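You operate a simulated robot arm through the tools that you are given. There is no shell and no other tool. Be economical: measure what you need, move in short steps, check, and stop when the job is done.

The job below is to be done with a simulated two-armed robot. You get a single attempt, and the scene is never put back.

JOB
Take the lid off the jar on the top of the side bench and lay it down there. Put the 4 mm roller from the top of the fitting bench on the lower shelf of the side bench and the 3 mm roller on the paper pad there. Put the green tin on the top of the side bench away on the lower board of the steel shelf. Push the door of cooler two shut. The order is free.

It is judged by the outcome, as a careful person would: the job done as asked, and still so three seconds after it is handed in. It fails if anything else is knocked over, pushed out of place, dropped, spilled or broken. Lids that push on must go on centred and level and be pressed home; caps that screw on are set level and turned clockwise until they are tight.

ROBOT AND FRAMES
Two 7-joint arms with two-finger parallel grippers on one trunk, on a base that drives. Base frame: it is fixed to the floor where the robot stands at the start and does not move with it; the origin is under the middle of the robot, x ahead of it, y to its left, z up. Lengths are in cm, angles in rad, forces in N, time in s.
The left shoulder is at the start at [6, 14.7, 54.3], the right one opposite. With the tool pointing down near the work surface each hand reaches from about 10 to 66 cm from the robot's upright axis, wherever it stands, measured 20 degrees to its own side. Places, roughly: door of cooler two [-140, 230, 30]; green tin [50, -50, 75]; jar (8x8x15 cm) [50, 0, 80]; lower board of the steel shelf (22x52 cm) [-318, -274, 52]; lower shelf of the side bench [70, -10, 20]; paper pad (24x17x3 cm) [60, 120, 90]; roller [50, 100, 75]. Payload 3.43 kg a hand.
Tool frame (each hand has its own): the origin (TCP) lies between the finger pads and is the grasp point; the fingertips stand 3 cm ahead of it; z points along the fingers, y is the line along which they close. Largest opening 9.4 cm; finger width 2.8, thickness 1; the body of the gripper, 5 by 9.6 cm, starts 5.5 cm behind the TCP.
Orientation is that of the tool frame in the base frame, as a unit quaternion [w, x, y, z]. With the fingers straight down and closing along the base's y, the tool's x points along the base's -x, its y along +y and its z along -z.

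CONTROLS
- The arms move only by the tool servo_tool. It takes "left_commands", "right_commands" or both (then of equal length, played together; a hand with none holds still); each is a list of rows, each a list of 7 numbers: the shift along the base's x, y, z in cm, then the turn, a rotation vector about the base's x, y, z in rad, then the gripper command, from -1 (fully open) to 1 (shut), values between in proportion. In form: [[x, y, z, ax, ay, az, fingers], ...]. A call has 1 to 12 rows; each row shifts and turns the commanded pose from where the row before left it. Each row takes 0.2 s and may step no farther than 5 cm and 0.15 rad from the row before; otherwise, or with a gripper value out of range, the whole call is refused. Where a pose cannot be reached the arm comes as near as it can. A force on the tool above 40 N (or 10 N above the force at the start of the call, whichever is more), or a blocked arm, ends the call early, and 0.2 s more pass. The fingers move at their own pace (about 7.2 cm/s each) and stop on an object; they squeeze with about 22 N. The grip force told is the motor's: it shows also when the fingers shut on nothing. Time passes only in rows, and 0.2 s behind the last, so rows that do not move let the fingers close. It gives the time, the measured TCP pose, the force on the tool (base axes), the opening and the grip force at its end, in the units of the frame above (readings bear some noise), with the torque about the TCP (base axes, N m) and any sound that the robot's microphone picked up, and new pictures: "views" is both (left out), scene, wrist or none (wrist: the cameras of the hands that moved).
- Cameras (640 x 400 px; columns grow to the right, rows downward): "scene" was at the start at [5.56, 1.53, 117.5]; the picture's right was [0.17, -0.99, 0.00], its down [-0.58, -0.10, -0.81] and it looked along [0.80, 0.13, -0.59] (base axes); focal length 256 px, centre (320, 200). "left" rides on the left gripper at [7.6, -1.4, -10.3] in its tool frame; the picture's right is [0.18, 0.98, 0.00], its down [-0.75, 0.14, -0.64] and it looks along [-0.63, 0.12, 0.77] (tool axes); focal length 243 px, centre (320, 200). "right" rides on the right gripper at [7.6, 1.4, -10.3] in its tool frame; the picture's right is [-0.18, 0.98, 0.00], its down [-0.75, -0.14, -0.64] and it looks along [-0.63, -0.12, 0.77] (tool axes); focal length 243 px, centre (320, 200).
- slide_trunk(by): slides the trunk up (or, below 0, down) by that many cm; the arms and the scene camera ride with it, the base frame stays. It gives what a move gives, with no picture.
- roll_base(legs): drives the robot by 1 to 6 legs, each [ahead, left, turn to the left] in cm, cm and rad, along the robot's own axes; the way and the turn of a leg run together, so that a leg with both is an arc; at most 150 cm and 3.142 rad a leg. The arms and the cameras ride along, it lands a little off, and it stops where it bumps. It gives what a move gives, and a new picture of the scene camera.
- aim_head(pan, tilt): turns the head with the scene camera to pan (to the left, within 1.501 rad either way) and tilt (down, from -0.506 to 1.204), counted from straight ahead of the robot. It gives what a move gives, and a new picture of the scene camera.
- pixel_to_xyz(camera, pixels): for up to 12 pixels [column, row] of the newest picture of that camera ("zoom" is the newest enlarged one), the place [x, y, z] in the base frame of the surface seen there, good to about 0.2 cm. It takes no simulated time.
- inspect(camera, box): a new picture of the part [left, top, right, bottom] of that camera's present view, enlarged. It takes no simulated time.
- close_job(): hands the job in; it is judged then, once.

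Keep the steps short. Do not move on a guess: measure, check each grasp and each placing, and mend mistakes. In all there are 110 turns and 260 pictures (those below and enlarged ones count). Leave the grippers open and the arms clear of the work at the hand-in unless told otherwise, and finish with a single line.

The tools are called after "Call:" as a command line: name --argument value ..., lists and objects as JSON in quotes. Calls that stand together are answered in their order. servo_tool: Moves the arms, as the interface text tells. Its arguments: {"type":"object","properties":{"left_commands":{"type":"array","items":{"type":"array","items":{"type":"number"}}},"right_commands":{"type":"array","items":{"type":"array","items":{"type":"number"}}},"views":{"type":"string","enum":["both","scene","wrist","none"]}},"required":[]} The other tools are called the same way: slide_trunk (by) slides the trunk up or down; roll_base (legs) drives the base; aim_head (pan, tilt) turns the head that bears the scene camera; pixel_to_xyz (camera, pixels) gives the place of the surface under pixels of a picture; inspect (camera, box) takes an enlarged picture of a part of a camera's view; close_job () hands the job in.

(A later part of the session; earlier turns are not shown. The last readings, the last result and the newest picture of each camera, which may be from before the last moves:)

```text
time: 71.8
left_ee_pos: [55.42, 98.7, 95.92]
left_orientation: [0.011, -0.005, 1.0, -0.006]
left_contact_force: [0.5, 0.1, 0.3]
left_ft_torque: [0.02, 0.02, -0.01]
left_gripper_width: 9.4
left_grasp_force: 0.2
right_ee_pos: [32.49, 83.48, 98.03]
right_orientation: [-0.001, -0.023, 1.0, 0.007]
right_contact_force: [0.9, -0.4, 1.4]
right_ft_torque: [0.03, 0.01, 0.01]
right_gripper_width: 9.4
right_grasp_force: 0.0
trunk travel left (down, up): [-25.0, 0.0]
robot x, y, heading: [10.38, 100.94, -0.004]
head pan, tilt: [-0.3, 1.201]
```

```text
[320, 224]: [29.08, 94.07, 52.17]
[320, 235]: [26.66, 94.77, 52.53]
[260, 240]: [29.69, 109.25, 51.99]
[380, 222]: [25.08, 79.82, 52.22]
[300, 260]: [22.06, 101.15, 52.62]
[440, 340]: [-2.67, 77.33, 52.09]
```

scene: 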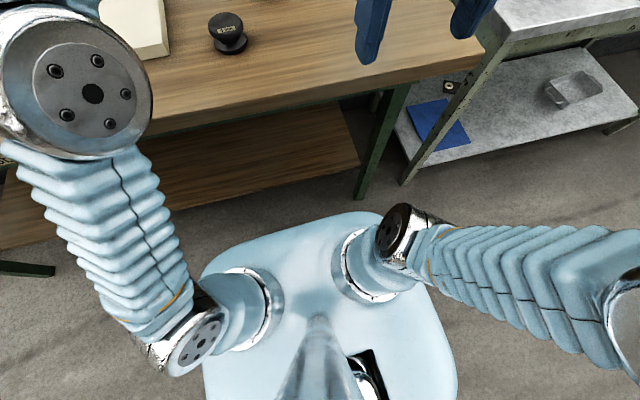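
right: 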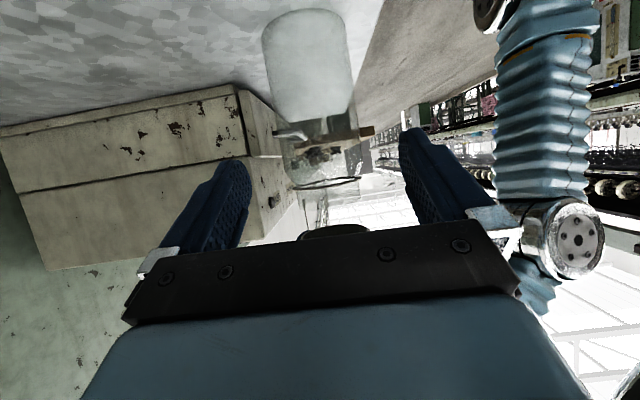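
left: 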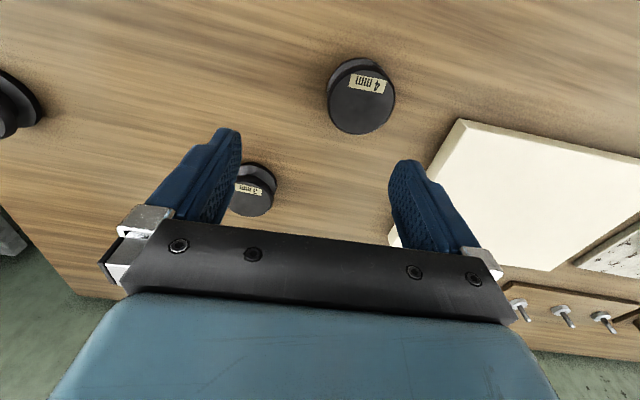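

The base is a low cabinet (top z 52, front at x≈29.5) and can slide partly under the bench top (front edge x 41). I drive 8 cm ahead.

Call:
roll_base --legs '[[8, 0, 0]]'

Call:
inspect --camera "left" --box '[0, 0, 640, 400]'

```text
time: 72.8
left_ee_pos: [63.61, 98.73, 95.83]
left_orientation: [0.012, -0.005, 1.0, -0.006]
left_contact_force: [-0.4, 0.2, -0.3]
left_ft_torque: [-0.04, -0.04, -0.01]
left_gripper_width: 9.41
left_grasp_force: 0.1
right_ee_pos: [40.61, 83.37, 98.1]
right_orientation: [-0.002, -0.022, 1.0, 0.007]
right_contact_force: [-0.1, -0.2, -0.2]
right_ft_torque: [-0.03, 0.01, 0.02]
right_gripper_width: 9.41
right_grasp_force: 0.0
trunk travel left (down, up): [-25.0, 0.0]
robot x, y, heading: [18.37, 100.85, -0.005]
head pan, tilt: [-0.3, 1.201]
```

scene: 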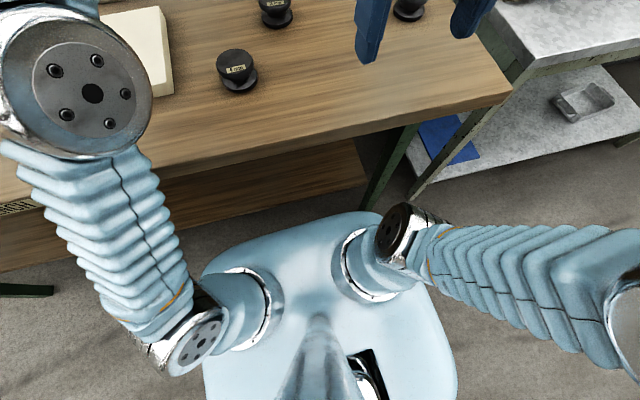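

```text
1.00 times, centred on (320, 200) of left (not enlarged: the box is as wide or as high as the picture)
```

zoom: 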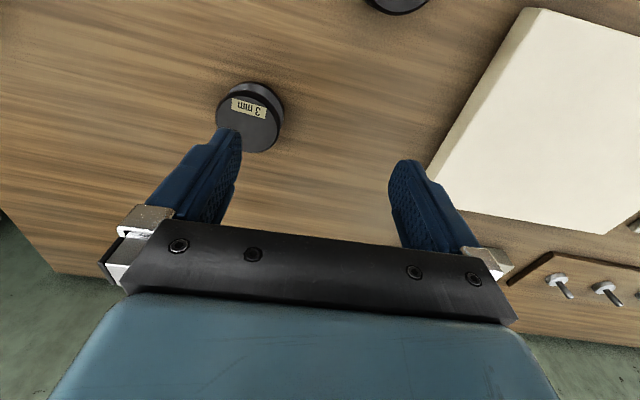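

I centre the left hand over the 3 mm roller.

Call:
servo_tool --left_commands '[[0.2, -2, -0.7, 0, 0, 0, -1], [0.2, -2, -0.7, 0, 0, 0, -1], [0.2, -1.8, -0.7, 0, 0, 0, -1], [0, 0, 0, 0, 0, 0, -1]]' --views "wrist"

Call:
pixel_to_xyz --camera "left" --pixels '[[320, 110], [300, 110], [340, 110], [320, 125], [320, 140], [320, 95]]'

```text
time: 73.8
left_ee_pos: [64.08, 92.92, 93.58]
left_orientation: [0.012, -0.005, 1.0, -0.005]
left_contact_force: [0.0, -0.3, 0.1]
left_ft_torque: [-0.01, -0.01, 0.01]
left_gripper_width: 9.39
left_grasp_force: 0.0
right_ee_pos: [40.64, 83.22, 98.09]
right_orientation: [-0.002, -0.022, 1.0, 0.007]
right_contact_force: [0.0, 0.0, -0.1]
right_ft_torque: [0.0, -0.01, -0.02]
right_gripper_width: 9.38
right_grasp_force: 0.1
trunk travel left (down, up): [-25.0, 0.0]
robot x, y, heading: [18.8, 100.8, -0.005]
head pan, tilt: [-0.3, 1.201]
```

left: 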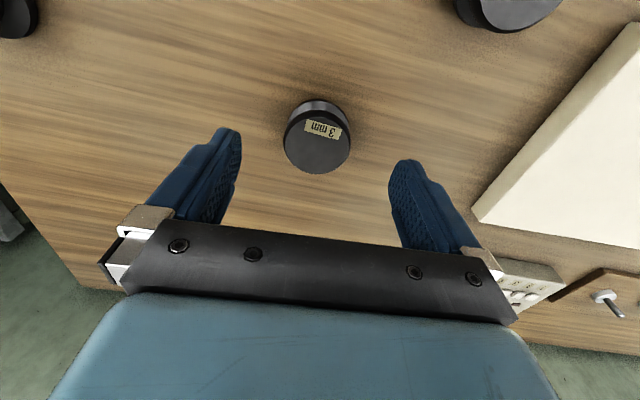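

```text
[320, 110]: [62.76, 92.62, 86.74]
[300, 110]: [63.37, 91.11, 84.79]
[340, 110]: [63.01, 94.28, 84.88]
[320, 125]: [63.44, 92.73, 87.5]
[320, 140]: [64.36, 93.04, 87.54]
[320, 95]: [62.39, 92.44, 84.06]
```

Centred. I descend to z 87.4 and close.

Call:
servo_tool --left_commands '[[0.1, 0, -2, 0, 0, 0, -1], [0.1, 0, -2, 0, 0, 0, -1], [0, 0, -1.5, 0, 0, 0, -1], [0, 0, -0.6, 0, 0, 0, -1], [0, 0, 0, 0, 0, 0, 0], [0, 0, 0, 0, 0, 0, 1], [0, 0, 0, 0, 0, 0, 1], [0, 0, 0, 0, 0, 0, 1], [0, 0, 0, 0, 0, 0, 1]]' --views "wrist"

```text
time: 75.8
left_ee_pos: [64.3, 92.74, 87.84]
left_orientation: [0.013, -0.005, 1.0, -0.007]
left_contact_force: [3.5, 1.4, 19.1]
left_ft_torque: [0.41, -0.2, -0.12]
left_gripper_width: 5.1
left_grasp_force: 21.9
right_ee_pos: [40.66, 83.4, 97.98]
right_orientation: [-0.001, -0.022, 1.0, 0.006]
right_contact_force: [0.2, 0.5, 0.0]
right_ft_torque: [-0.01, 0.02, 0.03]
right_gripper_width: 9.41
right_grasp_force: 0.1
trunk travel left (down, up): [-25.0, 0.0]
robot x, y, heading: [18.46, 101.0, -0.004]
head pan, tilt: [-0.3, 1.201]
```

left: 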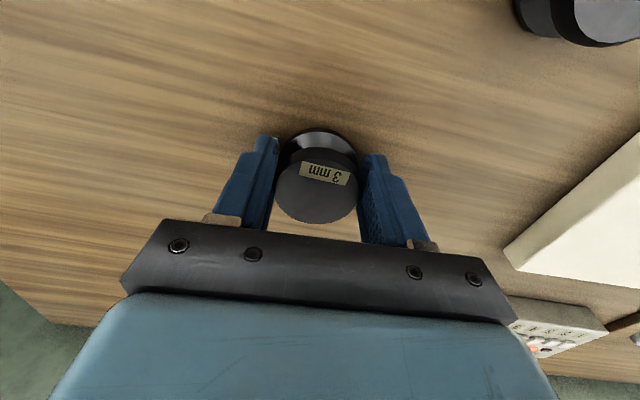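

Gripped at 5.1 cm. I lift 5 cm and check.

Call:
servo_tool --left_commands '[[0, 0, 1, 0, 0, 0, 1], [0, 0, 2, 0, 0, 0, 1], [0, 0, 2, 0, 0, 0, 1], [0, 0, 0, 0, 0, 0, 1]]' --views "wrist"

```text
time: 76.8
left_ee_pos: [64.35, 92.84, 92.6]
left_orientation: [0.011, -0.005, 1.0, -0.006]
left_contact_force: [0.5, 0.1, -0.8]
left_ft_torque: [0.0, -0.01, -0.04]
left_gripper_width: 5.09
left_grasp_force: 21.4
right_ee_pos: [40.54, 83.42, 97.96]
right_orientation: [-0.001, -0.022, 1.0, 0.007]
right_contact_force: [-0.5, -0.7, -0.7]
right_ft_torque: [0.0, -0.03, 0.01]
right_gripper_width: 9.39
right_grasp_force: 0.1
trunk travel left (down, up): [-25.0, 0.0]
robot x, y, heading: [18.45, 100.92, -0.002]
head pan, tilt: [-0.3, 1.201]
```

left: 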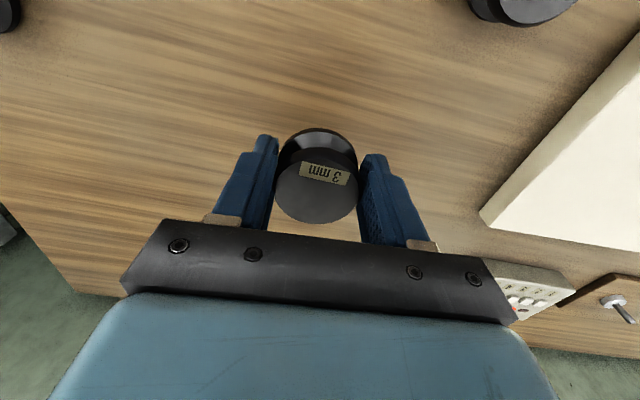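

Held. I carry it to above the pad centre (61.5, 122), height 95.

Call:
servo_tool --left_commands '[[-0.3, 3.65, 0.5, 0, 0, 0, 1], [-0.3, 3.65, 0.5, 0, 0, 0, 1], [-0.4, 3.65, 0.5, 0, 0, 0, 1], [-0.4, 3.65, 0.5, 0, 0, 0, 1], [-0.4, 3.65, 0, 0, 0, 0, 1], [-0.4, 3.65, 0, 0, 0, 0, 1], [-0.4, 3.65, 0, 0, 0, 0, 1], [-0.3, 3.65, 0, 0, 0, 0, 1], [0, 0, 0, 0, 0, 0, 1]]' --views "wrist"

Call:
aim_head --pan 0.2 --tilt 0.7

```text
time: 78.8
left_ee_pos: [61.3, 122.26, 94.73]
left_orientation: [0.011, -0.005, 1.0, -0.006]
left_contact_force: [0.4, 0.7, 0.4]
left_ft_torque: [-0.02, -0.04, -0.01]
left_gripper_width: 5.08
left_grasp_force: 22.1
right_ee_pos: [40.57, 83.45, 97.95]
right_orientation: [-0.001, -0.022, 1.0, 0.007]
right_contact_force: [-0.4, -0.7, -0.1]
right_ft_torque: [-0.01, 0.01, 0.01]
right_gripper_width: 9.43
right_grasp_force: 0.1
trunk travel left (down, up): [-25.0, 0.0]
robot x, y, heading: [18.18, 101.02, -0.006]
head pan, tilt: [-0.3, 1.201]
```

left: 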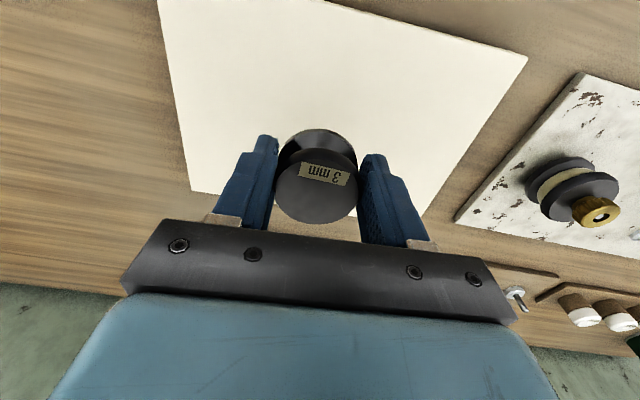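

```text
time: 79.8
left_ee_pos: [61.41, 122.27, 94.79]
left_orientation: [0.011, -0.005, 1.0, -0.006]
left_contact_force: [0.6, -0.2, -0.7]
left_ft_torque: [0.0, 0.0, 0.0]
left_gripper_width: 5.09
left_grasp_force: 21.4
right_ee_pos: [40.58, 83.43, 97.9]
right_orientation: [-0.001, -0.022, 1.0, 0.008]
right_contact_force: [0.5, 0.2, -0.1]
right_ft_torque: [0.02, -0.01, 0.04]
right_gripper_width: 9.39
right_grasp_force: 0.3
trunk travel left (down, up): [-25.0, 0.0]
robot x, y, heading: [18.62, 101.13, -0.005]
head pan, tilt: [0.201, 0.7]
```

scene: 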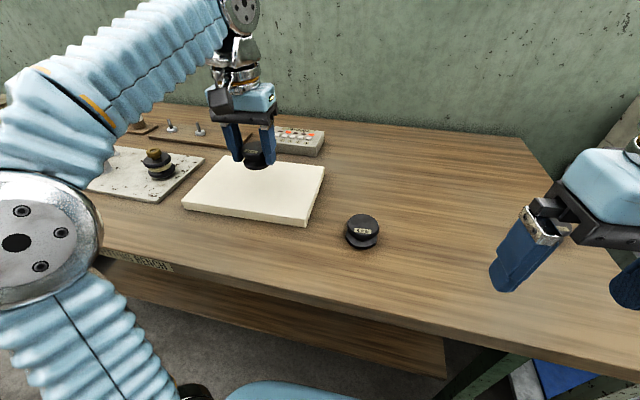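

Call:
pixel_to_xyz --camera "scene" --pixels '[[222, 157], [320, 168], [303, 212], [187, 202], [258, 190]]'

```text
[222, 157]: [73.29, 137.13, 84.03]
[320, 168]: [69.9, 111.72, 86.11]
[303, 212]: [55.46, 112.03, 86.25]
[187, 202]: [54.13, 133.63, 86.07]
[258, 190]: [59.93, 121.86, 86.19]
```

Pad spans x 53.5–70, y 111–135; I'm over its centre. I lower 4.2 cm, then slowly to contact.

Call:
servo_tool --left_commands '[[0, 0, -2, 0, 0, 0, 1], [0, 0, -1.6, 0, 0, 0, 1], [0, 0, -0.5, 0, 0, 0, 1], [0, 0, -0.3, 0, 0, 0, 1], [0, 0, -0.2, 0, 0, 0, 1], [0, 0, 0, 0, 0, 0, 1]]' --views "none"

```text
time: 81.2
left_ee_pos: [61.25, 122.09, 89.98]
left_orientation: [0.011, -0.004, 1.0, -0.007]
left_contact_force: [0.1, -0.5, -1.1]
left_ft_torque: [0.01, 0.02, 0.0]
left_gripper_width: 5.08
left_grasp_force: 22.2
right_ee_pos: [40.68, 83.38, 98.02]
right_orientation: [-0.001, -0.021, 1.0, 0.006]
right_contact_force: [-0.5, -0.1, 0.1]
right_ft_torque: [-0.02, 0.0, 0.02]
right_gripper_width: 9.39
right_grasp_force: 0.1
trunk travel left (down, up): [-25.0, 0.0]
robot x, y, heading: [18.47, 100.88, 0.002]
head pan, tilt: [0.201, 0.7]
```

Call:
servo_tool --left_commands '[[0, 0, -0.15, 0, 0, 0, 1], [0, 0, -0.15, 0, 0, 0, 1], [0, 0, -0.1, 0, 0, 0, 1]]' --views "wrist"

```text
time: 82.0
left_ee_pos: [61.39, 122.06, 89.92]
left_orientation: [0.015, -0.004, 1.0, -0.006]
left_contact_force: [3.4, 1.8, 29.9]
left_ft_torque: [0.44, -0.01, -0.11]
left_gripper_width: 5.08
left_grasp_force: 22.1
right_ee_pos: [40.48, 83.25, 98.18]
right_orientation: [-0.001, -0.022, 1.0, 0.007]
right_contact_force: [0.1, -0.9, 0.2]
right_ft_torque: [-0.03, 0.0, -0.02]
right_gripper_width: 9.39
right_grasp_force: 0.0
trunk travel left (down, up): [-25.0, 0.0]
robot x, y, heading: [18.25, 100.54, -0.004]
head pan, tilt: [0.201, 0.7]
```

left: 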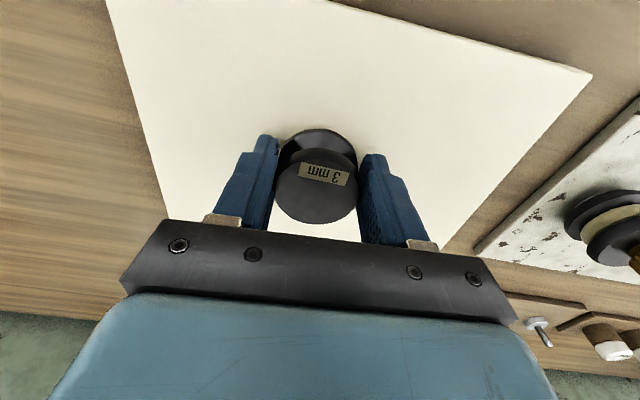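

Firm contact with the pad. I ease up, release and rise.

Call:
servo_tool --left_commands '[[0, 0, 0.25, 0, 0, 0, 1], [0, 0, 0, 0, 0, 0, 0.3], [0, 0, 0, 0, 0, 0, -0.3], [0, 0, 0, 0, 0, 0, -0.6], [0, 0, 2, 0, 0, 0, -0.6], [0, 0, 2, 0, 0, 0, -1], [0, 0, 2, 0, 0, 0, -1], [-2, 0, 1, 0, 0, 0, -1]]' --views "both"

```text
time: 83.8
left_ee_pos: [59.49, 121.98, 96.96]
left_orientation: [0.013, -0.005, 1.0, -0.006]
left_contact_force: [0.6, 1.1, -0.1]
left_ft_torque: [0.0, 0.0, -0.02]
left_gripper_width: 9.39
left_grasp_force: 0.0
right_ee_pos: [40.61, 83.23, 98.0]
right_orientation: [-0.001, -0.021, 1.0, 0.008]
right_contact_force: [0.4, 0.1, 0.4]
right_ft_torque: [0.02, 0.03, -0.04]
right_gripper_width: 9.41
right_grasp_force: 0.0
trunk travel left (down, up): [-25.0, 0.0]
robot x, y, heading: [18.02, 101.04, -0.006]
head pan, tilt: [0.201, 0.7]
```

scene: 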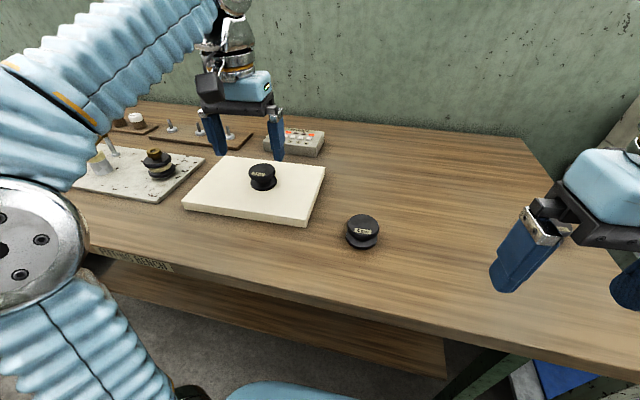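
left: 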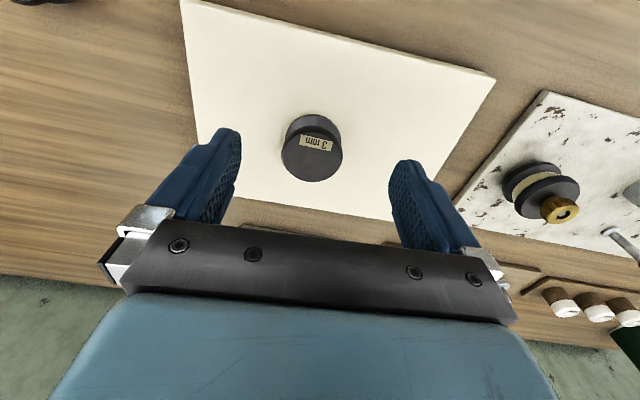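

3 mm stands on the pad. Now the left hand goes above the 4 mm roller (53.4, 101.4).

Call:
servo_tool --left_commands '[[-1, -3.4, -0.5, 0, 0, 0, -1], [-1, -3.4, -0.5, 0, 0, 0, -1], [-1, -3.4, -0.5, 0, 0, 0, -1], [-1, -3.4, -0.5, 0, 0, 0, -1], [-1, -3.4, -0.6, 0, 0, 0, -1], [-1.1, -3.5, -0.6, 0, 0, 0, -1], [0, 0, 0, 0, 0, 0, -1]]' --views "wrist"

Call:
pixel_to_xyz --camera "left" --pixels '[[318, 138], [300, 138], [340, 138], [318, 120], [318, 155]]'

```text
time: 85.4
left_ee_pos: [53.21, 101.59, 93.61]
left_orientation: [0.011, -0.004, 1.0, -0.006]
left_contact_force: [-0.7, -0.3, 0.3]
left_ft_torque: [0.0, 0.0, -0.01]
left_gripper_width: 9.43
left_grasp_force: 0.0
right_ee_pos: [40.56, 83.34, 98.01]
right_orientation: [-0.001, -0.022, 1.0, 0.007]
right_contact_force: [-0.8, 0.1, 0.1]
right_ft_torque: [0.03, -0.02, -0.01]
right_gripper_width: 9.38
right_grasp_force: 0.0
trunk travel left (down, up): [-25.0, 0.0]
robot x, y, heading: [18.3, 100.84, -0.003]
head pan, tilt: [0.201, 0.7]
```

left: 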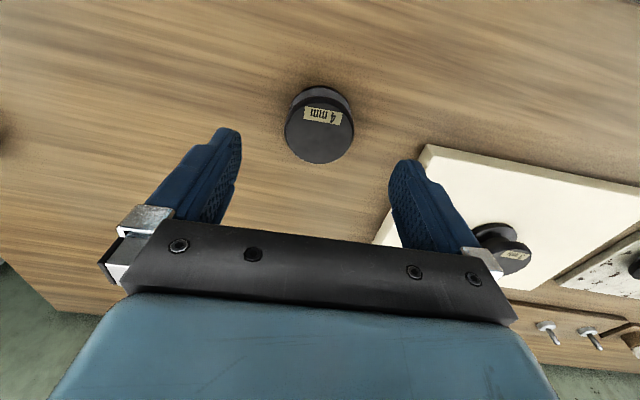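

```text
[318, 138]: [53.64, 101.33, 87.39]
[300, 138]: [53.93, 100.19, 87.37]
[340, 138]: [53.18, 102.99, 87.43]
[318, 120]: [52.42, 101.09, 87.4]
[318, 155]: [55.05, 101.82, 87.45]
```

For the lower shelf, the hand must enter tilted, so I'll grip the 4 mm roller with the tool pitched 0.7 rad forward so it later stands upright. I pitch now, still above it.

Call:
servo_tool --left_commands '[[0, 0, 0, 0, -0.14, 0, -1], [0, 0, 0, 0, -0.14, 0, -1], [0, 0, 0, 0, -0.14, 0, -1], [0, 0, 0, 0, -0.14, 0, -1], [0, -0.2, 0, 0, -0.14, 0, -1], [0, 0, 0, 0, 0, 0, -1]]' --views "both"

```text
time: 86.8
left_ee_pos: [53.26, 101.33, 93.63]
left_orientation: [0.354, -0.002, 0.935, -0.007]
left_contact_force: [1.1, 0.5, 0.0]
left_ft_torque: [-0.01, 0.0, -0.01]
left_gripper_width: 9.42
left_grasp_force: 0.0
right_ee_pos: [40.63, 83.39, 98.04]
right_orientation: [-0.001, -0.022, 1.0, 0.007]
right_contact_force: [0.2, 0.4, -0.8]
right_ft_torque: [0.03, -0.01, -0.01]
right_gripper_width: 9.4
right_grasp_force: 0.0
trunk travel left (down, up): [-25.0, 0.0]
robot x, y, heading: [18.32, 100.8, -0.005]
head pan, tilt: [0.201, 0.7]
```

scene: 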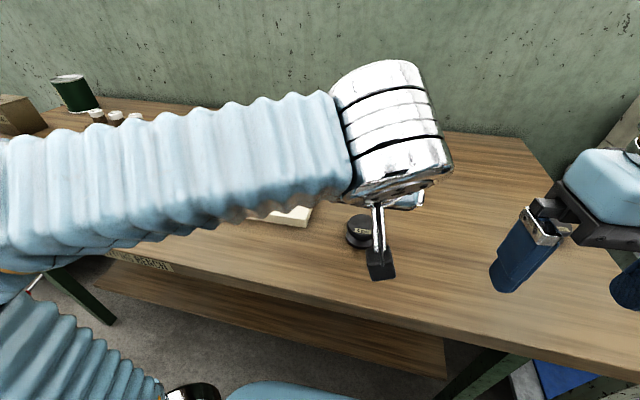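
left: 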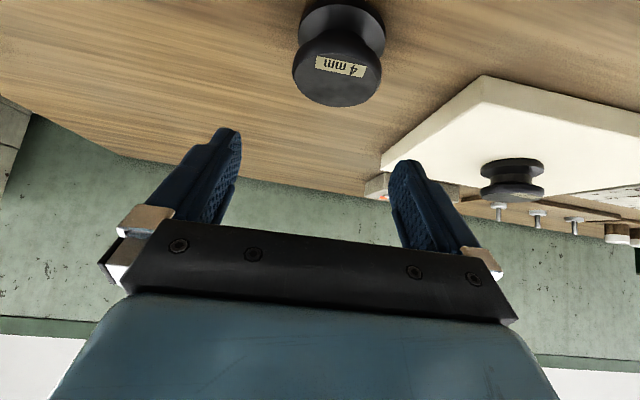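

I descend to z 87.6 and check before closing.

Call:
servo_tool --left_commands '[[0, 0, -2, 0, 0, 0, -1], [0, 0, -2, 0, 0, 0, -1], [0, 0, -1.4, 0, 0, 0, -1], [0, 0, -0.6, 0, 0, 0, -1], [0, 0, 0, 0, 0, 0, -1]]' --views "wrist"

```text
time: 88.0
left_ee_pos: [53.23, 101.42, 87.85]
left_orientation: [0.354, -0.002, 0.935, -0.007]
left_contact_force: [-0.1, 0.0, 0.6]
left_ft_torque: [-0.01, 0.0, 0.03]
left_gripper_width: 9.4
left_grasp_force: 0.1
right_ee_pos: [40.61, 83.42, 98.0]
right_orientation: [-0.001, -0.021, 1.0, 0.007]
right_contact_force: [-0.3, -0.1, -0.2]
right_ft_torque: [-0.01, 0.02, 0.01]
right_gripper_width: 9.39
right_grasp_force: 0.1
trunk travel left (down, up): [-25.0, 0.0]
robot x, y, heading: [18.23, 100.86, -0.004]
head pan, tilt: [0.201, 0.7]
```

left: 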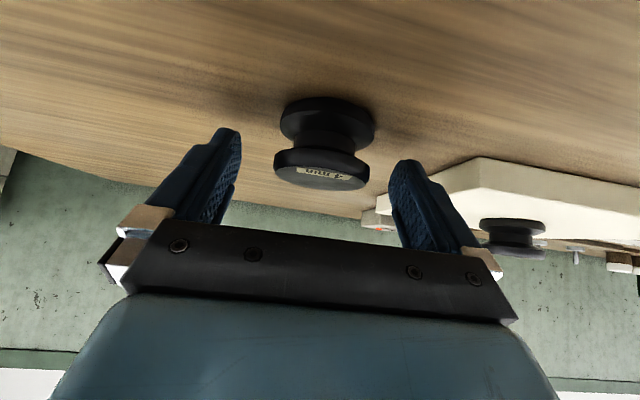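

I lower 0.3 more and close, then lift 5 cm.

Call:
servo_tool --left_commands '[[0, 0, -0.3, 0, 0, 0, -1], [0, 0, 0, 0, 0, 0, 0], [0, 0, 0, 0, 0, 0, 1], [0, 0, 0, 0, 0, 0, 1], [0, 0, 0, 0, 0, 0, 1], [0, 0, 0, 0, 0, 0, 1]]' --views "wrist"

Call:
servo_tool --left_commands '[[0, 0, 1, 0, 0, 0, 1], [0, 0, 2, 0, 0, 0, 1], [0, 0, 2, 0, 0, 0, 1], [0, 0, 0, 0, 0, 0, 1]]' --views "wrist"

```text
time: 89.4
left_ee_pos: [53.35, 101.38, 87.47]
left_orientation: [0.353, -0.002, 0.936, -0.008]
left_contact_force: [-0.3, 0.5, -0.1]
left_ft_torque: [0.0, -0.01, -0.02]
left_gripper_width: 5.41
left_grasp_force: 22.2
right_ee_pos: [40.72, 83.39, 98.04]
right_orientation: [-0.001, -0.022, 1.0, 0.007]
right_contact_force: [-0.7, -0.6, 0.1]
right_ft_torque: [-0.01, 0.02, 0.01]
right_gripper_width: 9.41
right_grasp_force: 0.1
trunk travel left (down, up): [-25.0, 0.0]
robot x, y, heading: [18.71, 100.87, -0.006]
head pan, tilt: [0.201, 0.7]
```

left: 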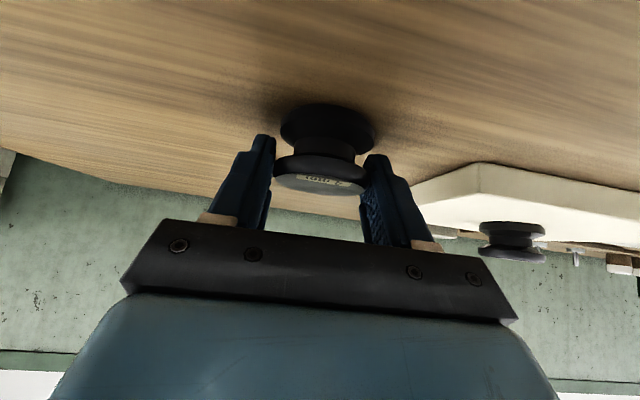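

```text
time: 90.4
left_ee_pos: [53.44, 101.24, 92.52]
left_orientation: [0.353, -0.002, 0.936, -0.006]
left_contact_force: [0.7, 0.2, -0.5]
left_ft_torque: [-0.03, 0.01, 0.01]
left_gripper_width: 5.38
left_grasp_force: 22.2
right_ee_pos: [40.56, 83.41, 97.84]
right_orientation: [-0.001, -0.022, 1.0, 0.007]
right_contact_force: [-0.3, -0.2, -0.4]
right_ft_torque: [0.02, 0.03, -0.02]
right_gripper_width: 9.38
right_grasp_force: 0.0
trunk travel left (down, up): [-25.0, 0.0]
robot x, y, heading: [18.12, 100.56, -0.008]
head pan, tilt: [0.201, 0.7]
```

left: 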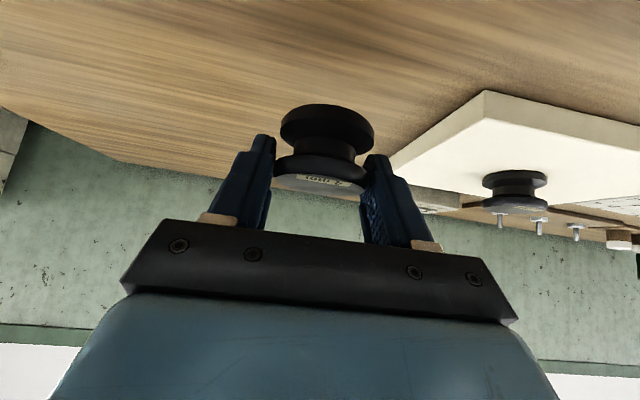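

The 4 mm roller is held upright. I back off 36 cm and strafe right 113 cm to face the side bench's lower shelf.

Call:
roll_base --legs '[[-36, 0, 0], [0, -113, 0.006]]'

Call:
slide_trunk --by -25

Call:
aim_head --pan 0 --tilt 0.75

```text
time: 98.1
left_ee_pos: [20.79, -10.0, 92.44]
left_orientation: [0.354, -0.031, 0.935, 0.004]
left_contact_force: [0.2, -0.2, -0.6]
left_ft_torque: [-0.01, -0.01, -0.02]
left_gripper_width: 5.39
left_grasp_force: 21.9
right_ee_pos: [9.09, -28.53, 97.97]
right_orientation: [-0.001, -0.053, 0.999, 0.007]
right_contact_force: [-0.3, 0.6, -0.3]
right_ft_torque: [0.0, -0.03, 0.0]
right_gripper_width: 9.39
right_grasp_force: 0.0
trunk travel left (down, up): [-25.0, 0.0]
robot x, y, heading: [-14.01, -12.52, 0.057]
head pan, tilt: [0.201, 0.7]
```

scene: 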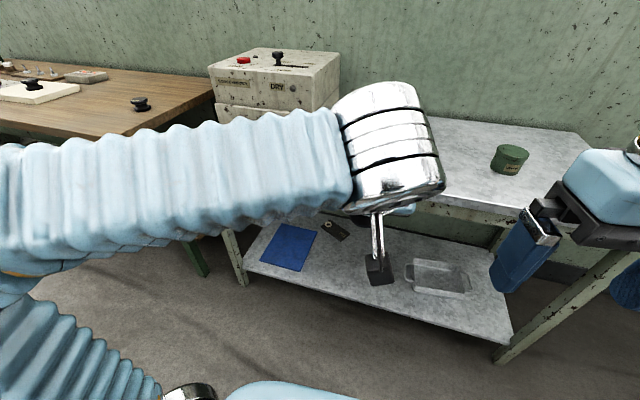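

```text
time: 100.7
left_ee_pos: [20.66, -9.86, 67.44]
left_orientation: [0.353, -0.031, 0.935, 0.004]
left_contact_force: [0.4, -0.3, -1.0]
left_ft_torque: [0.02, 0.0, 0.04]
left_gripper_width: 5.43
left_grasp_force: 21.9
right_ee_pos: [8.99, -28.59, 72.89]
right_orientation: [-0.002, -0.054, 0.999, 0.007]
right_contact_force: [0.2, 0.2, 0.3]
right_ft_torque: [0.02, 0.0, -0.01]
right_gripper_width: 9.39
right_grasp_force: 0.0
trunk travel left (down, up): [0.0, 25.0]
robot x, y, heading: [-14.48, -12.48, 0.061]
head pan, tilt: [0.201, 0.7]
```

```text
time: 101.4
left_ee_pos: [20.72, -9.89, 67.46]
left_orientation: [0.354, -0.031, 0.935, 0.003]
left_contact_force: [-0.3, 0.6, -0.6]
left_ft_torque: [-0.02, 0.02, -0.02]
left_gripper_width: 5.4
left_grasp_force: 22.5
right_ee_pos: [9.0, -28.76, 72.97]
right_orientation: [-0.002, -0.053, 0.999, 0.006]
right_contact_force: [-0.5, 0.1, -0.2]
right_ft_torque: [0.0, -0.02, 0.0]
right_gripper_width: 9.39
right_grasp_force: 0.1
trunk travel left (down, up): [0.0, 25.0]
robot x, y, heading: [-14.13, -12.41, 0.058]
head pan, tilt: [0.0, 0.75]
```

scene: 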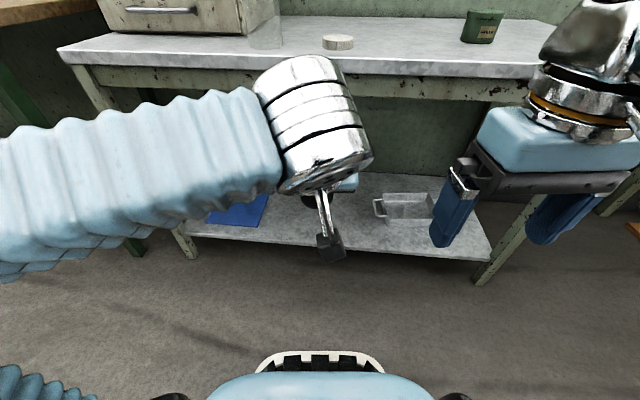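

I measure the lower shelf surface, its front edge, mat and tray.

Call:
pixel_to_xyz --camera "scene" --pixels '[[280, 235], [280, 240], [360, 245], [300, 225], [370, 200], [375, 235], [265, 205], [375, 205], [420, 215], [400, 85], [400, 75], [300, 95]]'

```text
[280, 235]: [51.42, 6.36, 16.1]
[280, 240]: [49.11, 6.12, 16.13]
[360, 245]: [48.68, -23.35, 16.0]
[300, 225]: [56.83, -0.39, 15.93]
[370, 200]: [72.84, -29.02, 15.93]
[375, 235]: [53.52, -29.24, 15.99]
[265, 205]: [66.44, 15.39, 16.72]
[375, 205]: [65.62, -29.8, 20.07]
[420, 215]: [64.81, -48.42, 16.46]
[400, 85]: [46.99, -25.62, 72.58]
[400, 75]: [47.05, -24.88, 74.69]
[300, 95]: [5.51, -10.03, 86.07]
```

Shelf is at z 16.0 with its front edge at x 48.5; free spot at (58, −9). I lower the left hand in front of the shelf to (35, −9.5, 27).

Call:
servo_tool --left_commands '[[1.5, 0, -4, 0, 0, 0, 1], [1.5, 0, -4, 0, 0, 0, 1], [1.5, 0, -4, 0, 0, 0, 1], [1.5, 0, -4, 0, 0, 0, 1], [1.5, 0, -4, 0, 0, 0, 1], [1.5, 0, -4, 0, 0, 0, 1], [1.5, 0, -4, 0, 0, 0, 1], [1.5, 0, -4, 0, 0, 0, 1], [1.5, 0, -4, 0, 0, 0, 1], [1, 0, -4, 0, 0, 0, 1], [0, 0, 0, 0, 0, 0, 1]]' --views "both"

```text
time: 103.8
left_ee_pos: [35.56, -10.0, 27.26]
left_orientation: [0.353, -0.031, 0.935, 0.004]
left_contact_force: [0.4, 0.0, -0.8]
left_ft_torque: [-0.02, 0.01, -0.01]
left_gripper_width: 5.41
left_grasp_force: 22.3
right_ee_pos: [9.03, -28.51, 73.03]
right_orientation: [-0.001, -0.053, 0.999, 0.007]
right_contact_force: [0.4, 0.8, -0.1]
right_ft_torque: [-0.03, 0.0, 0.01]
right_gripper_width: 9.39
right_grasp_force: 0.0
trunk travel left (down, up): [0.0, 25.0]
robot x, y, heading: [-13.98, -12.8, 0.059]
head pan, tilt: [0.0, 0.75]
```

scene: 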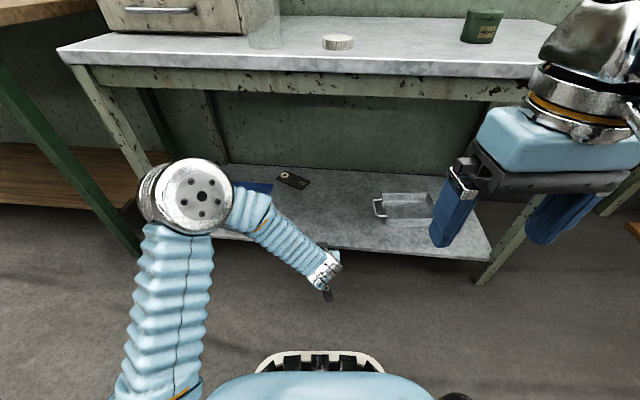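
left: 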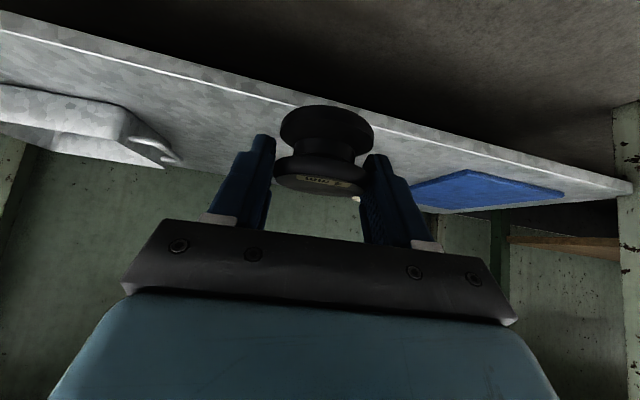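

Call:
pixel_to_xyz --camera "scene" --pixels '[[200, 195], [215, 165], [150, 190], [255, 205], [320, 265], [320, 385], [320, 360], [330, 295]]'

```text
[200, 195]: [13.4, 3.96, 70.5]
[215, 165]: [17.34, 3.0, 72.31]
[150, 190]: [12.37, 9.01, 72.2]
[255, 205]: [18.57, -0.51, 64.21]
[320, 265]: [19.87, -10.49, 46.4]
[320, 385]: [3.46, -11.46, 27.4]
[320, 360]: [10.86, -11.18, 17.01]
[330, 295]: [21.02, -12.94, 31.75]
```

Elbow and base have room. I drive 12 cm ahead.

Call:
roll_base --legs '[[12, 0, 0]]'

```text
time: 105.0
left_ee_pos: [47.39, -9.19, 27.37]
left_orientation: [0.353, -0.031, 0.935, 0.004]
left_contact_force: [-0.2, 0.5, 1.0]
left_ft_torque: [0.03, 0.0, -0.01]
left_gripper_width: 5.39
left_grasp_force: 21.9
right_ee_pos: [21.0, -27.76, 72.98]
right_orientation: [-0.001, -0.054, 0.999, 0.007]
right_contact_force: [-0.2, 0.0, 0.7]
right_ft_torque: [-0.01, 0.02, -0.01]
right_gripper_width: 9.4
right_grasp_force: 0.0
trunk travel left (down, up): [0.0, 25.0]
robot x, y, heading: [-2.45, -11.17, 0.058]
head pan, tilt: [0.0, 0.75]
```

scene: 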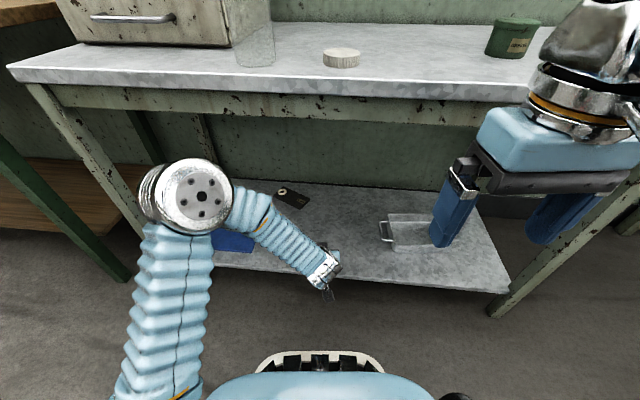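

I extend to (58.5, −9.5) at z 24.

Call:
servo_tool --left_commands '[[2.2, 0, 0, 0, 0, 0, 1], [2.2, 0, 0, 0, 0, 0, 1], [2.2, 0, -0.5, 0, 0, 0, 1], [2.2, -0.2, -1, 0, 0, 0, 1], [2.2, -0.2, -1.5, 0, 0, 0, 1], [0, 0, -1, 0, 0, 0, 1], [0, 0, 0, 0, 0, 0, 1]]' --views "both"

```text
time: 106.6
left_ee_pos: [58.34, -9.51, 23.21]
left_orientation: [0.353, -0.031, 0.935, 0.004]
left_contact_force: [-0.4, -0.9, 0.0]
left_ft_torque: [-0.01, -0.02, -0.01]
left_gripper_width: 5.39
left_grasp_force: 22.5
right_ee_pos: [20.96, -27.83, 72.93]
right_orientation: [-0.002, -0.055, 0.998, 0.007]
right_contact_force: [0.0, 0.0, -0.1]
right_ft_torque: [0.01, -0.02, -0.01]
right_gripper_width: 9.39
right_grasp_force: 0.0
trunk travel left (down, up): [0.0, 25.0]
robot x, y, heading: [-2.12, -11.81, 0.065]
head pan, tilt: [0.0, 0.75]
```

scene: 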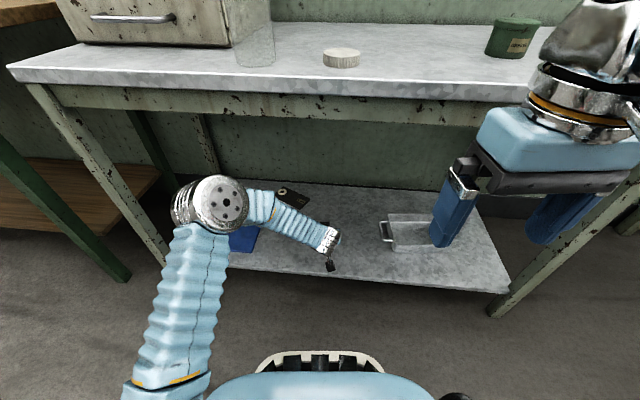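
left: 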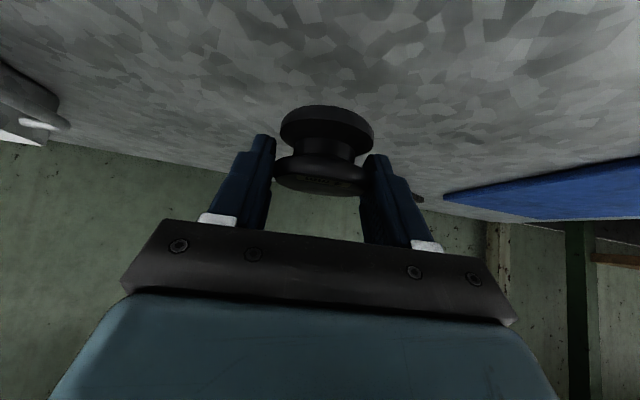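

Free spot on the shelf below. I lower to z ≈19.7 and then to contact.

Call:
servo_tool --left_commands '[[0, 0, -1.5, 0, 0, 0, 1], [0, 0, -1.2, 0, 0, 0, 1], [0, 0, -0.5, 0, 0, 0, 1], [0, 0, -0.3, 0, 0, 0, 1], [0, 0, -0.1, 0, 0, 0, 1], [0, 0, 0, 0, 0, 0, 1]]' --views "wrist"

```text
time: 108.0
left_ee_pos: [58.34, -9.57, 19.86]
left_orientation: [0.354, -0.032, 0.935, 0.004]
left_contact_force: [-0.2, -0.9, -1.3]
left_ft_torque: [0.01, 0.0, 0.03]
left_gripper_width: 5.39
left_grasp_force: 22.0
right_ee_pos: [21.0, -27.77, 72.96]
right_orientation: [-0.001, -0.053, 0.999, 0.007]
right_contact_force: [-0.2, -0.6, -0.1]
right_ft_torque: [-0.04, 0.02, 0.03]
right_gripper_width: 9.41
right_grasp_force: 0.1
trunk travel left (down, up): [0.0, 25.0]
robot x, y, heading: [-1.79, -11.58, 0.061]
head pan, tilt: [0.0, 0.75]
```

left: 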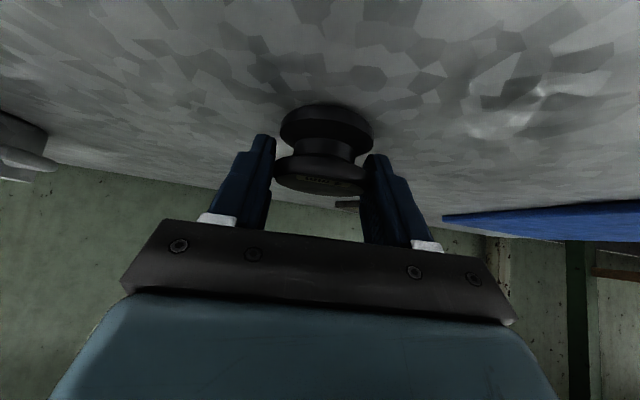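

Call:
servo_tool --left_commands '[[0, 0, -0.15, 0, 0, 0, 1], [0, 0, -0.15, 0, 0, 0, 1], [0, 0, -0.1, 0, 0, 0, 1]]' --views "none"

```text
time: 108.8
left_ee_pos: [58.4, -9.66, 19.51]
left_orientation: [0.354, -0.031, 0.935, 0.004]
left_contact_force: [-2.4, 1.4, 10.0]
left_ft_torque: [0.07, 0.23, 0.02]
left_gripper_width: 5.38
left_grasp_force: 22.4
right_ee_pos: [20.99, -27.83, 73.02]
right_orientation: [0.0, -0.054, 0.999, 0.007]
right_contact_force: [0.3, 0.0, -0.2]
right_ft_torque: [-0.04, -0.03, 0.03]
right_gripper_width: 9.41
right_grasp_force: 0.1
trunk travel left (down, up): [0.0, 25.0]
robot x, y, heading: [-2.07, -11.72, 0.055]
head pan, tilt: [0.0, 0.75]
```

Contact 10 N. I release and back out along the tool axis.

Call:
servo_tool --left_commands '[[0, 0, 0.1, 0, 0, 0, 0.3], [0, 0, 0, 0, 0, 0, -0.3], [0, 0, 0, 0, 0, 0, -0.7], [0, 0, 0, 0, 0, 0, -0.7], [-1.3, 0, 1.5, 0, 0, 0, -0.7], [-1.3, 0, 1.5, 0, 0, 0, -0.7], [-2, 0, 1.5, 0, 0, 0, -0.7], [-3, 0, 1, 0, 0, 0, -0.7], [-3, 0, 1, 0, 0, 0, -0.7]]' --views "both"

```text
time: 110.8
left_ee_pos: [47.67, -9.92, 25.88]
left_orientation: [0.353, -0.032, 0.935, 0.004]
left_contact_force: [-0.3, -0.1, -0.6]
left_ft_torque: [0.0, 0.03, -0.01]
left_gripper_width: 7.98
left_grasp_force: 0.0
right_ee_pos: [20.9, -27.84, 73.07]
right_orientation: [-0.002, -0.054, 0.999, 0.006]
right_contact_force: [-0.5, 0.1, 0.5]
right_ft_torque: [-0.03, -0.01, 0.02]
right_gripper_width: 9.36
right_grasp_force: 0.0
trunk travel left (down, up): [0.0, 25.0]
robot x, y, heading: [-2.59, -11.79, 0.058]
head pan, tilt: [0.0, 0.75]
```

scene: 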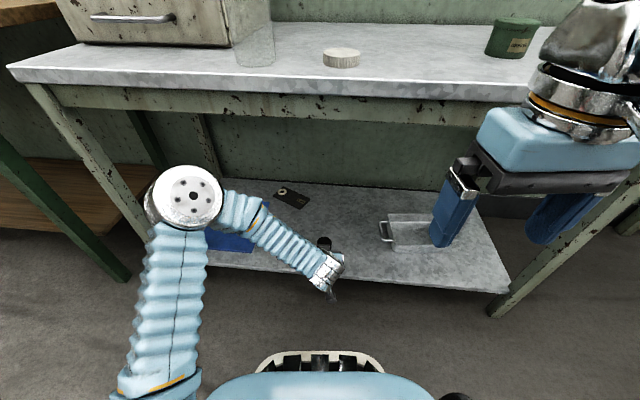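
left: 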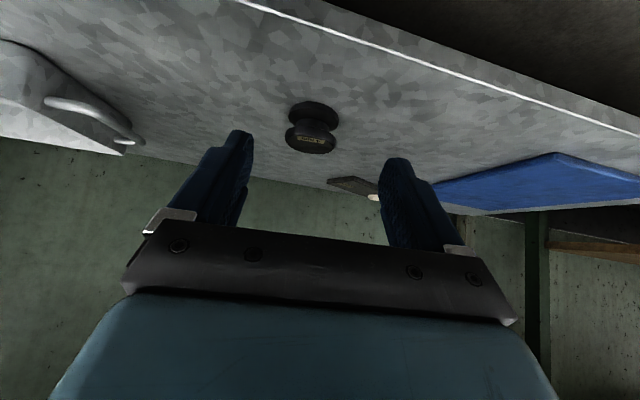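

The 4 mm roller stands on the shelf. I back off 40 cm and raise the trunk, folding the left arm back up.

Call:
roll_base --legs '[[-40, 0, -0.058]]'

Call:
servo_tool --left_commands '[[0, 0.5, 4, 0, 0, 0, -1], [0, 0.5, 4, 0, 0.1, 0, -1], [0, 0.5, 4, 0, 0.1, 0, -1], [0, 0.5, 4, 0, 0.1, 0, -1], [0, 0.5, 4, 0, 0.1, 0, -1], [0, 0.5, 4, 0, 0.1, 0, -1], [0, 0.5, 4, 0, 0.1, 0, -1], [0, 0.5, 4, 0, 0.1, 0, -1], [0, 0.5, 4, 0, 0, 0, -1], [-1.5, 1, 4, 0, 0, 0, -1], [-1.5, 1, 4, 0, 0, 0, -1], [-1.5, 1, 3, 0, 0, 0, -1]]' --views "none"

Call:
slide_trunk --by 25

Call:
aim_head --pan -1.5 --tilt 0.3

```text
time: 113.2
left_ee_pos: [9.75, -14.21, 25.86]
left_orientation: [0.354, 0.0, 0.935, -0.007]
left_contact_force: [-0.4, 0.6, 0.2]
left_ft_torque: [0.02, 0.0, -0.01]
left_gripper_width: 8.01
left_grasp_force: 0.1
right_ee_pos: [-18.25, -30.35, 73.01]
right_orientation: [-0.001, -0.021, 1.0, 0.007]
right_contact_force: [-0.1, 0.9, -0.2]
right_ft_torque: [0.03, 0.01, 0.0]
right_gripper_width: 9.38
right_grasp_force: 0.0
trunk travel left (down, up): [0.0, 25.0]
robot x, y, heading: [-40.06, -12.4, -0.004]
head pan, tilt: [0.0, 0.75]
```

scene: 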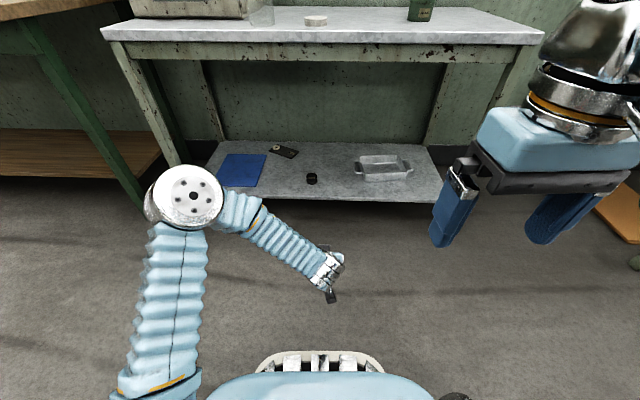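

```text
time: 115.8
left_ee_pos: [5.64, -7.41, 72.13]
left_orientation: [0.011, -0.003, 1.0, -0.007]
left_contact_force: [0.7, 0.6, -0.1]
left_ft_torque: [0.01, -0.01, -0.02]
left_gripper_width: 9.41
left_grasp_force: 0.1
left hand out of reach, approached as far as the arm can: row 12
right_ee_pos: [-18.05, -30.38, 72.98]
right_orientation: [-0.001, -0.021, 1.0, 0.008]
right_contact_force: [0.3, 0.3, 0.0]
right_ft_torque: [0.02, -0.02, -0.01]
right_gripper_width: 9.4
right_grasp_force: 0.1
trunk travel left (down, up): [0.0, 25.0]
robot x, y, heading: [-40.24, -12.8, -0.004]
head pan, tilt: [0.0, 0.75]
```

```text
time: 118.4
left_ee_pos: [5.67, -7.33, 97.08]
left_orientation: [0.011, -0.004, 1.0, -0.007]
left_contact_force: [0.7, -0.2, -0.1]
left_ft_torque: [0.02, 0.02, 0.0]
left_gripper_width: 9.39
left_grasp_force: 0.2
right_ee_pos: [-18.08, -30.29, 97.9]
right_orientation: [-0.001, -0.02, 1.0, 0.007]
right_contact_force: [0.2, -0.6, 0.6]
right_ft_torque: [0.01, 0.02, -0.02]
right_gripper_width: 9.38
right_grasp_force: 0.2
trunk travel left (down, up): [-25.0, 0.0]
robot x, y, heading: [-40.34, -12.74, -0.008]
head pan, tilt: [0.0, 0.75]
```

```text
time: 120.0
left_ee_pos: [5.68, -7.36, 97.15]
left_orientation: [0.012, -0.004, 1.0, -0.008]
left_contact_force: [-0.9, 0.3, -0.7]
left_ft_torque: [0.01, 0.02, 0.0]
left_gripper_width: 9.44
left_grasp_force: 0.0
right_ee_pos: [-18.01, -30.46, 97.97]
right_orientation: [-0.001, -0.022, 1.0, 0.007]
right_contact_force: [-0.4, -0.9, 0.2]
right_ft_torque: [-0.05, 0.02, 0.01]
right_gripper_width: 9.41
right_grasp_force: 0.0
trunk travel left (down, up): [-25.0, 0.0]
robot x, y, heading: [-39.89, -13.09, -0.008]
head pan, tilt: [-1.499, 0.3]
```

scene: 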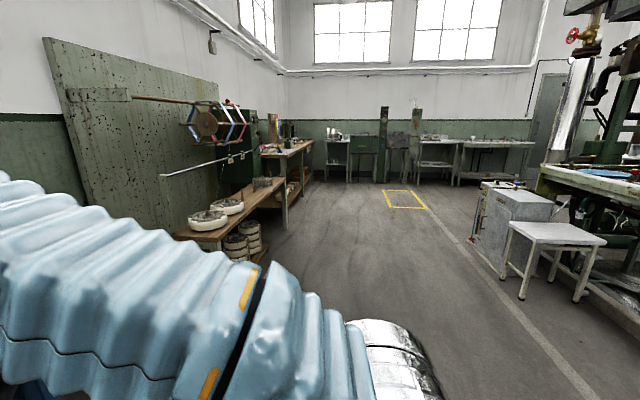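

The shelf lies further right. I turn in place by −1.0 rad to scout the steel shelf before choosing the tin grip.

Call:
roll_base --legs '[[0, 0, -1.0]]'

```text
time: 123.0
left_ee_pos: [-10.68, -48.6, 97.04]
left_orientation: [0.007, 0.478, 0.878, -0.011]
left_contact_force: [-0.5, 0.7, 0.1]
left_ft_torque: [0.04, 0.01, -0.03]
left_gripper_width: 9.4
left_grasp_force: 0.1
right_ee_pos: [-43.18, -40.8, 98.0]
right_orientation: [0.002, 0.462, 0.887, 0.007]
right_contact_force: [-1.0, 0.3, 0.2]
right_ft_torque: [-0.02, 0.01, 0.0]
right_gripper_width: 9.4
right_grasp_force: 0.1
trunk travel left (down, up): [-25.0, 0.0]
robot x, y, heading: [-40.02, -12.83, -1.009]
head pan, tilt: [-1.499, 0.3]
```

scene: 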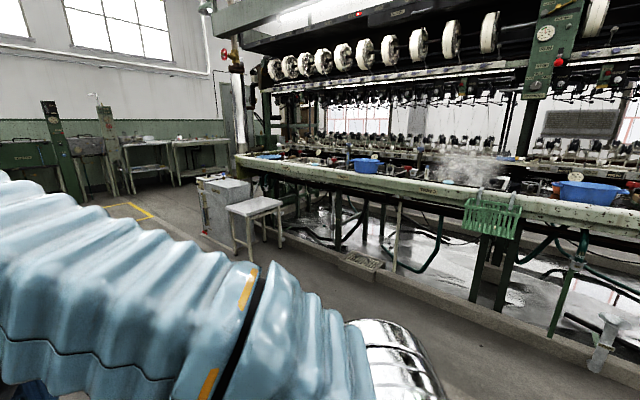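

Call:
inspect --camera "scene" --box '[20, 80, 340, 280]'

Call:
pixel_to_xyz --camera "scene" --pixels '[[225, 205], [255, 205], [290, 215], [195, 155], [145, 150], [80, 165], [210, 140], [370, 265], [310, 200], [140, 210]]'

```text
2.00 times, centred on (180, 180) of scene
```

zoom: 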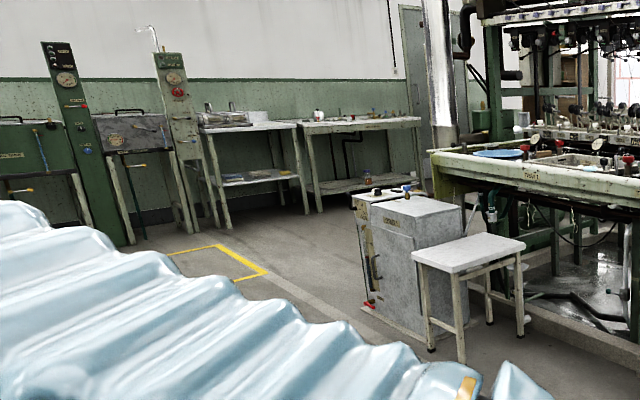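

```text
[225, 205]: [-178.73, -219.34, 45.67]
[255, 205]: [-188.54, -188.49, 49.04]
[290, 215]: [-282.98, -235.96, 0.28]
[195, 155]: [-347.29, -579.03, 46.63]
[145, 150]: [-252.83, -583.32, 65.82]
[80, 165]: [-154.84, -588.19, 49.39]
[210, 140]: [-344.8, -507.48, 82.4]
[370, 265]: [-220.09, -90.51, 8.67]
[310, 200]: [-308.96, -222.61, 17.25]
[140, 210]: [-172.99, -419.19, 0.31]
```

The shelf's stated place is behind the machine from here. I measure the machine to plan a way round.

Call:
pixel_to_xyz --camera "scene" --pixels '[[245, 162], [330, 180], [450, 205], [620, 225], [238, 110], [500, 300], [380, 225], [310, 160], [295, 235], [620, 365], [270, 150], [600, 80]]'

Call:
inspect --camera "scene" --box '[220, 80, 460, 230]'

```text
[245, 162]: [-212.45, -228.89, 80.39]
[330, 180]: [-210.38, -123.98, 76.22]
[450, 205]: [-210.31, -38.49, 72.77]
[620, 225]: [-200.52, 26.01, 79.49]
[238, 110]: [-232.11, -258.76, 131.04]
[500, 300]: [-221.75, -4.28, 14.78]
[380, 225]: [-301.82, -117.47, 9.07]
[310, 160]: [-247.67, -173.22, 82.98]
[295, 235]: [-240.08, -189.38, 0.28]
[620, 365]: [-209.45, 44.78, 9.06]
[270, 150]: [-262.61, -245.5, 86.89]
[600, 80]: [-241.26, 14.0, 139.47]
```

```text
2.67 times, centred on (340, 155) of scene
```

zoom: 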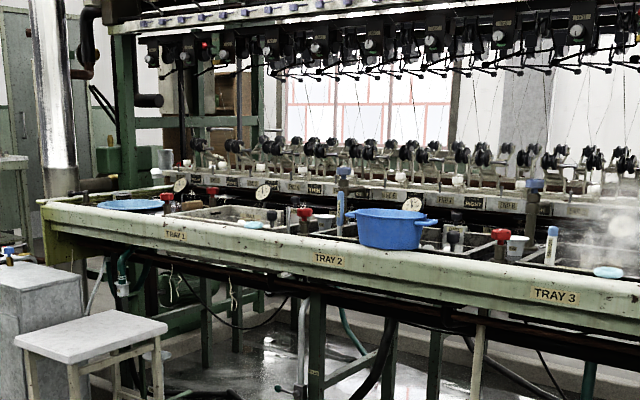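

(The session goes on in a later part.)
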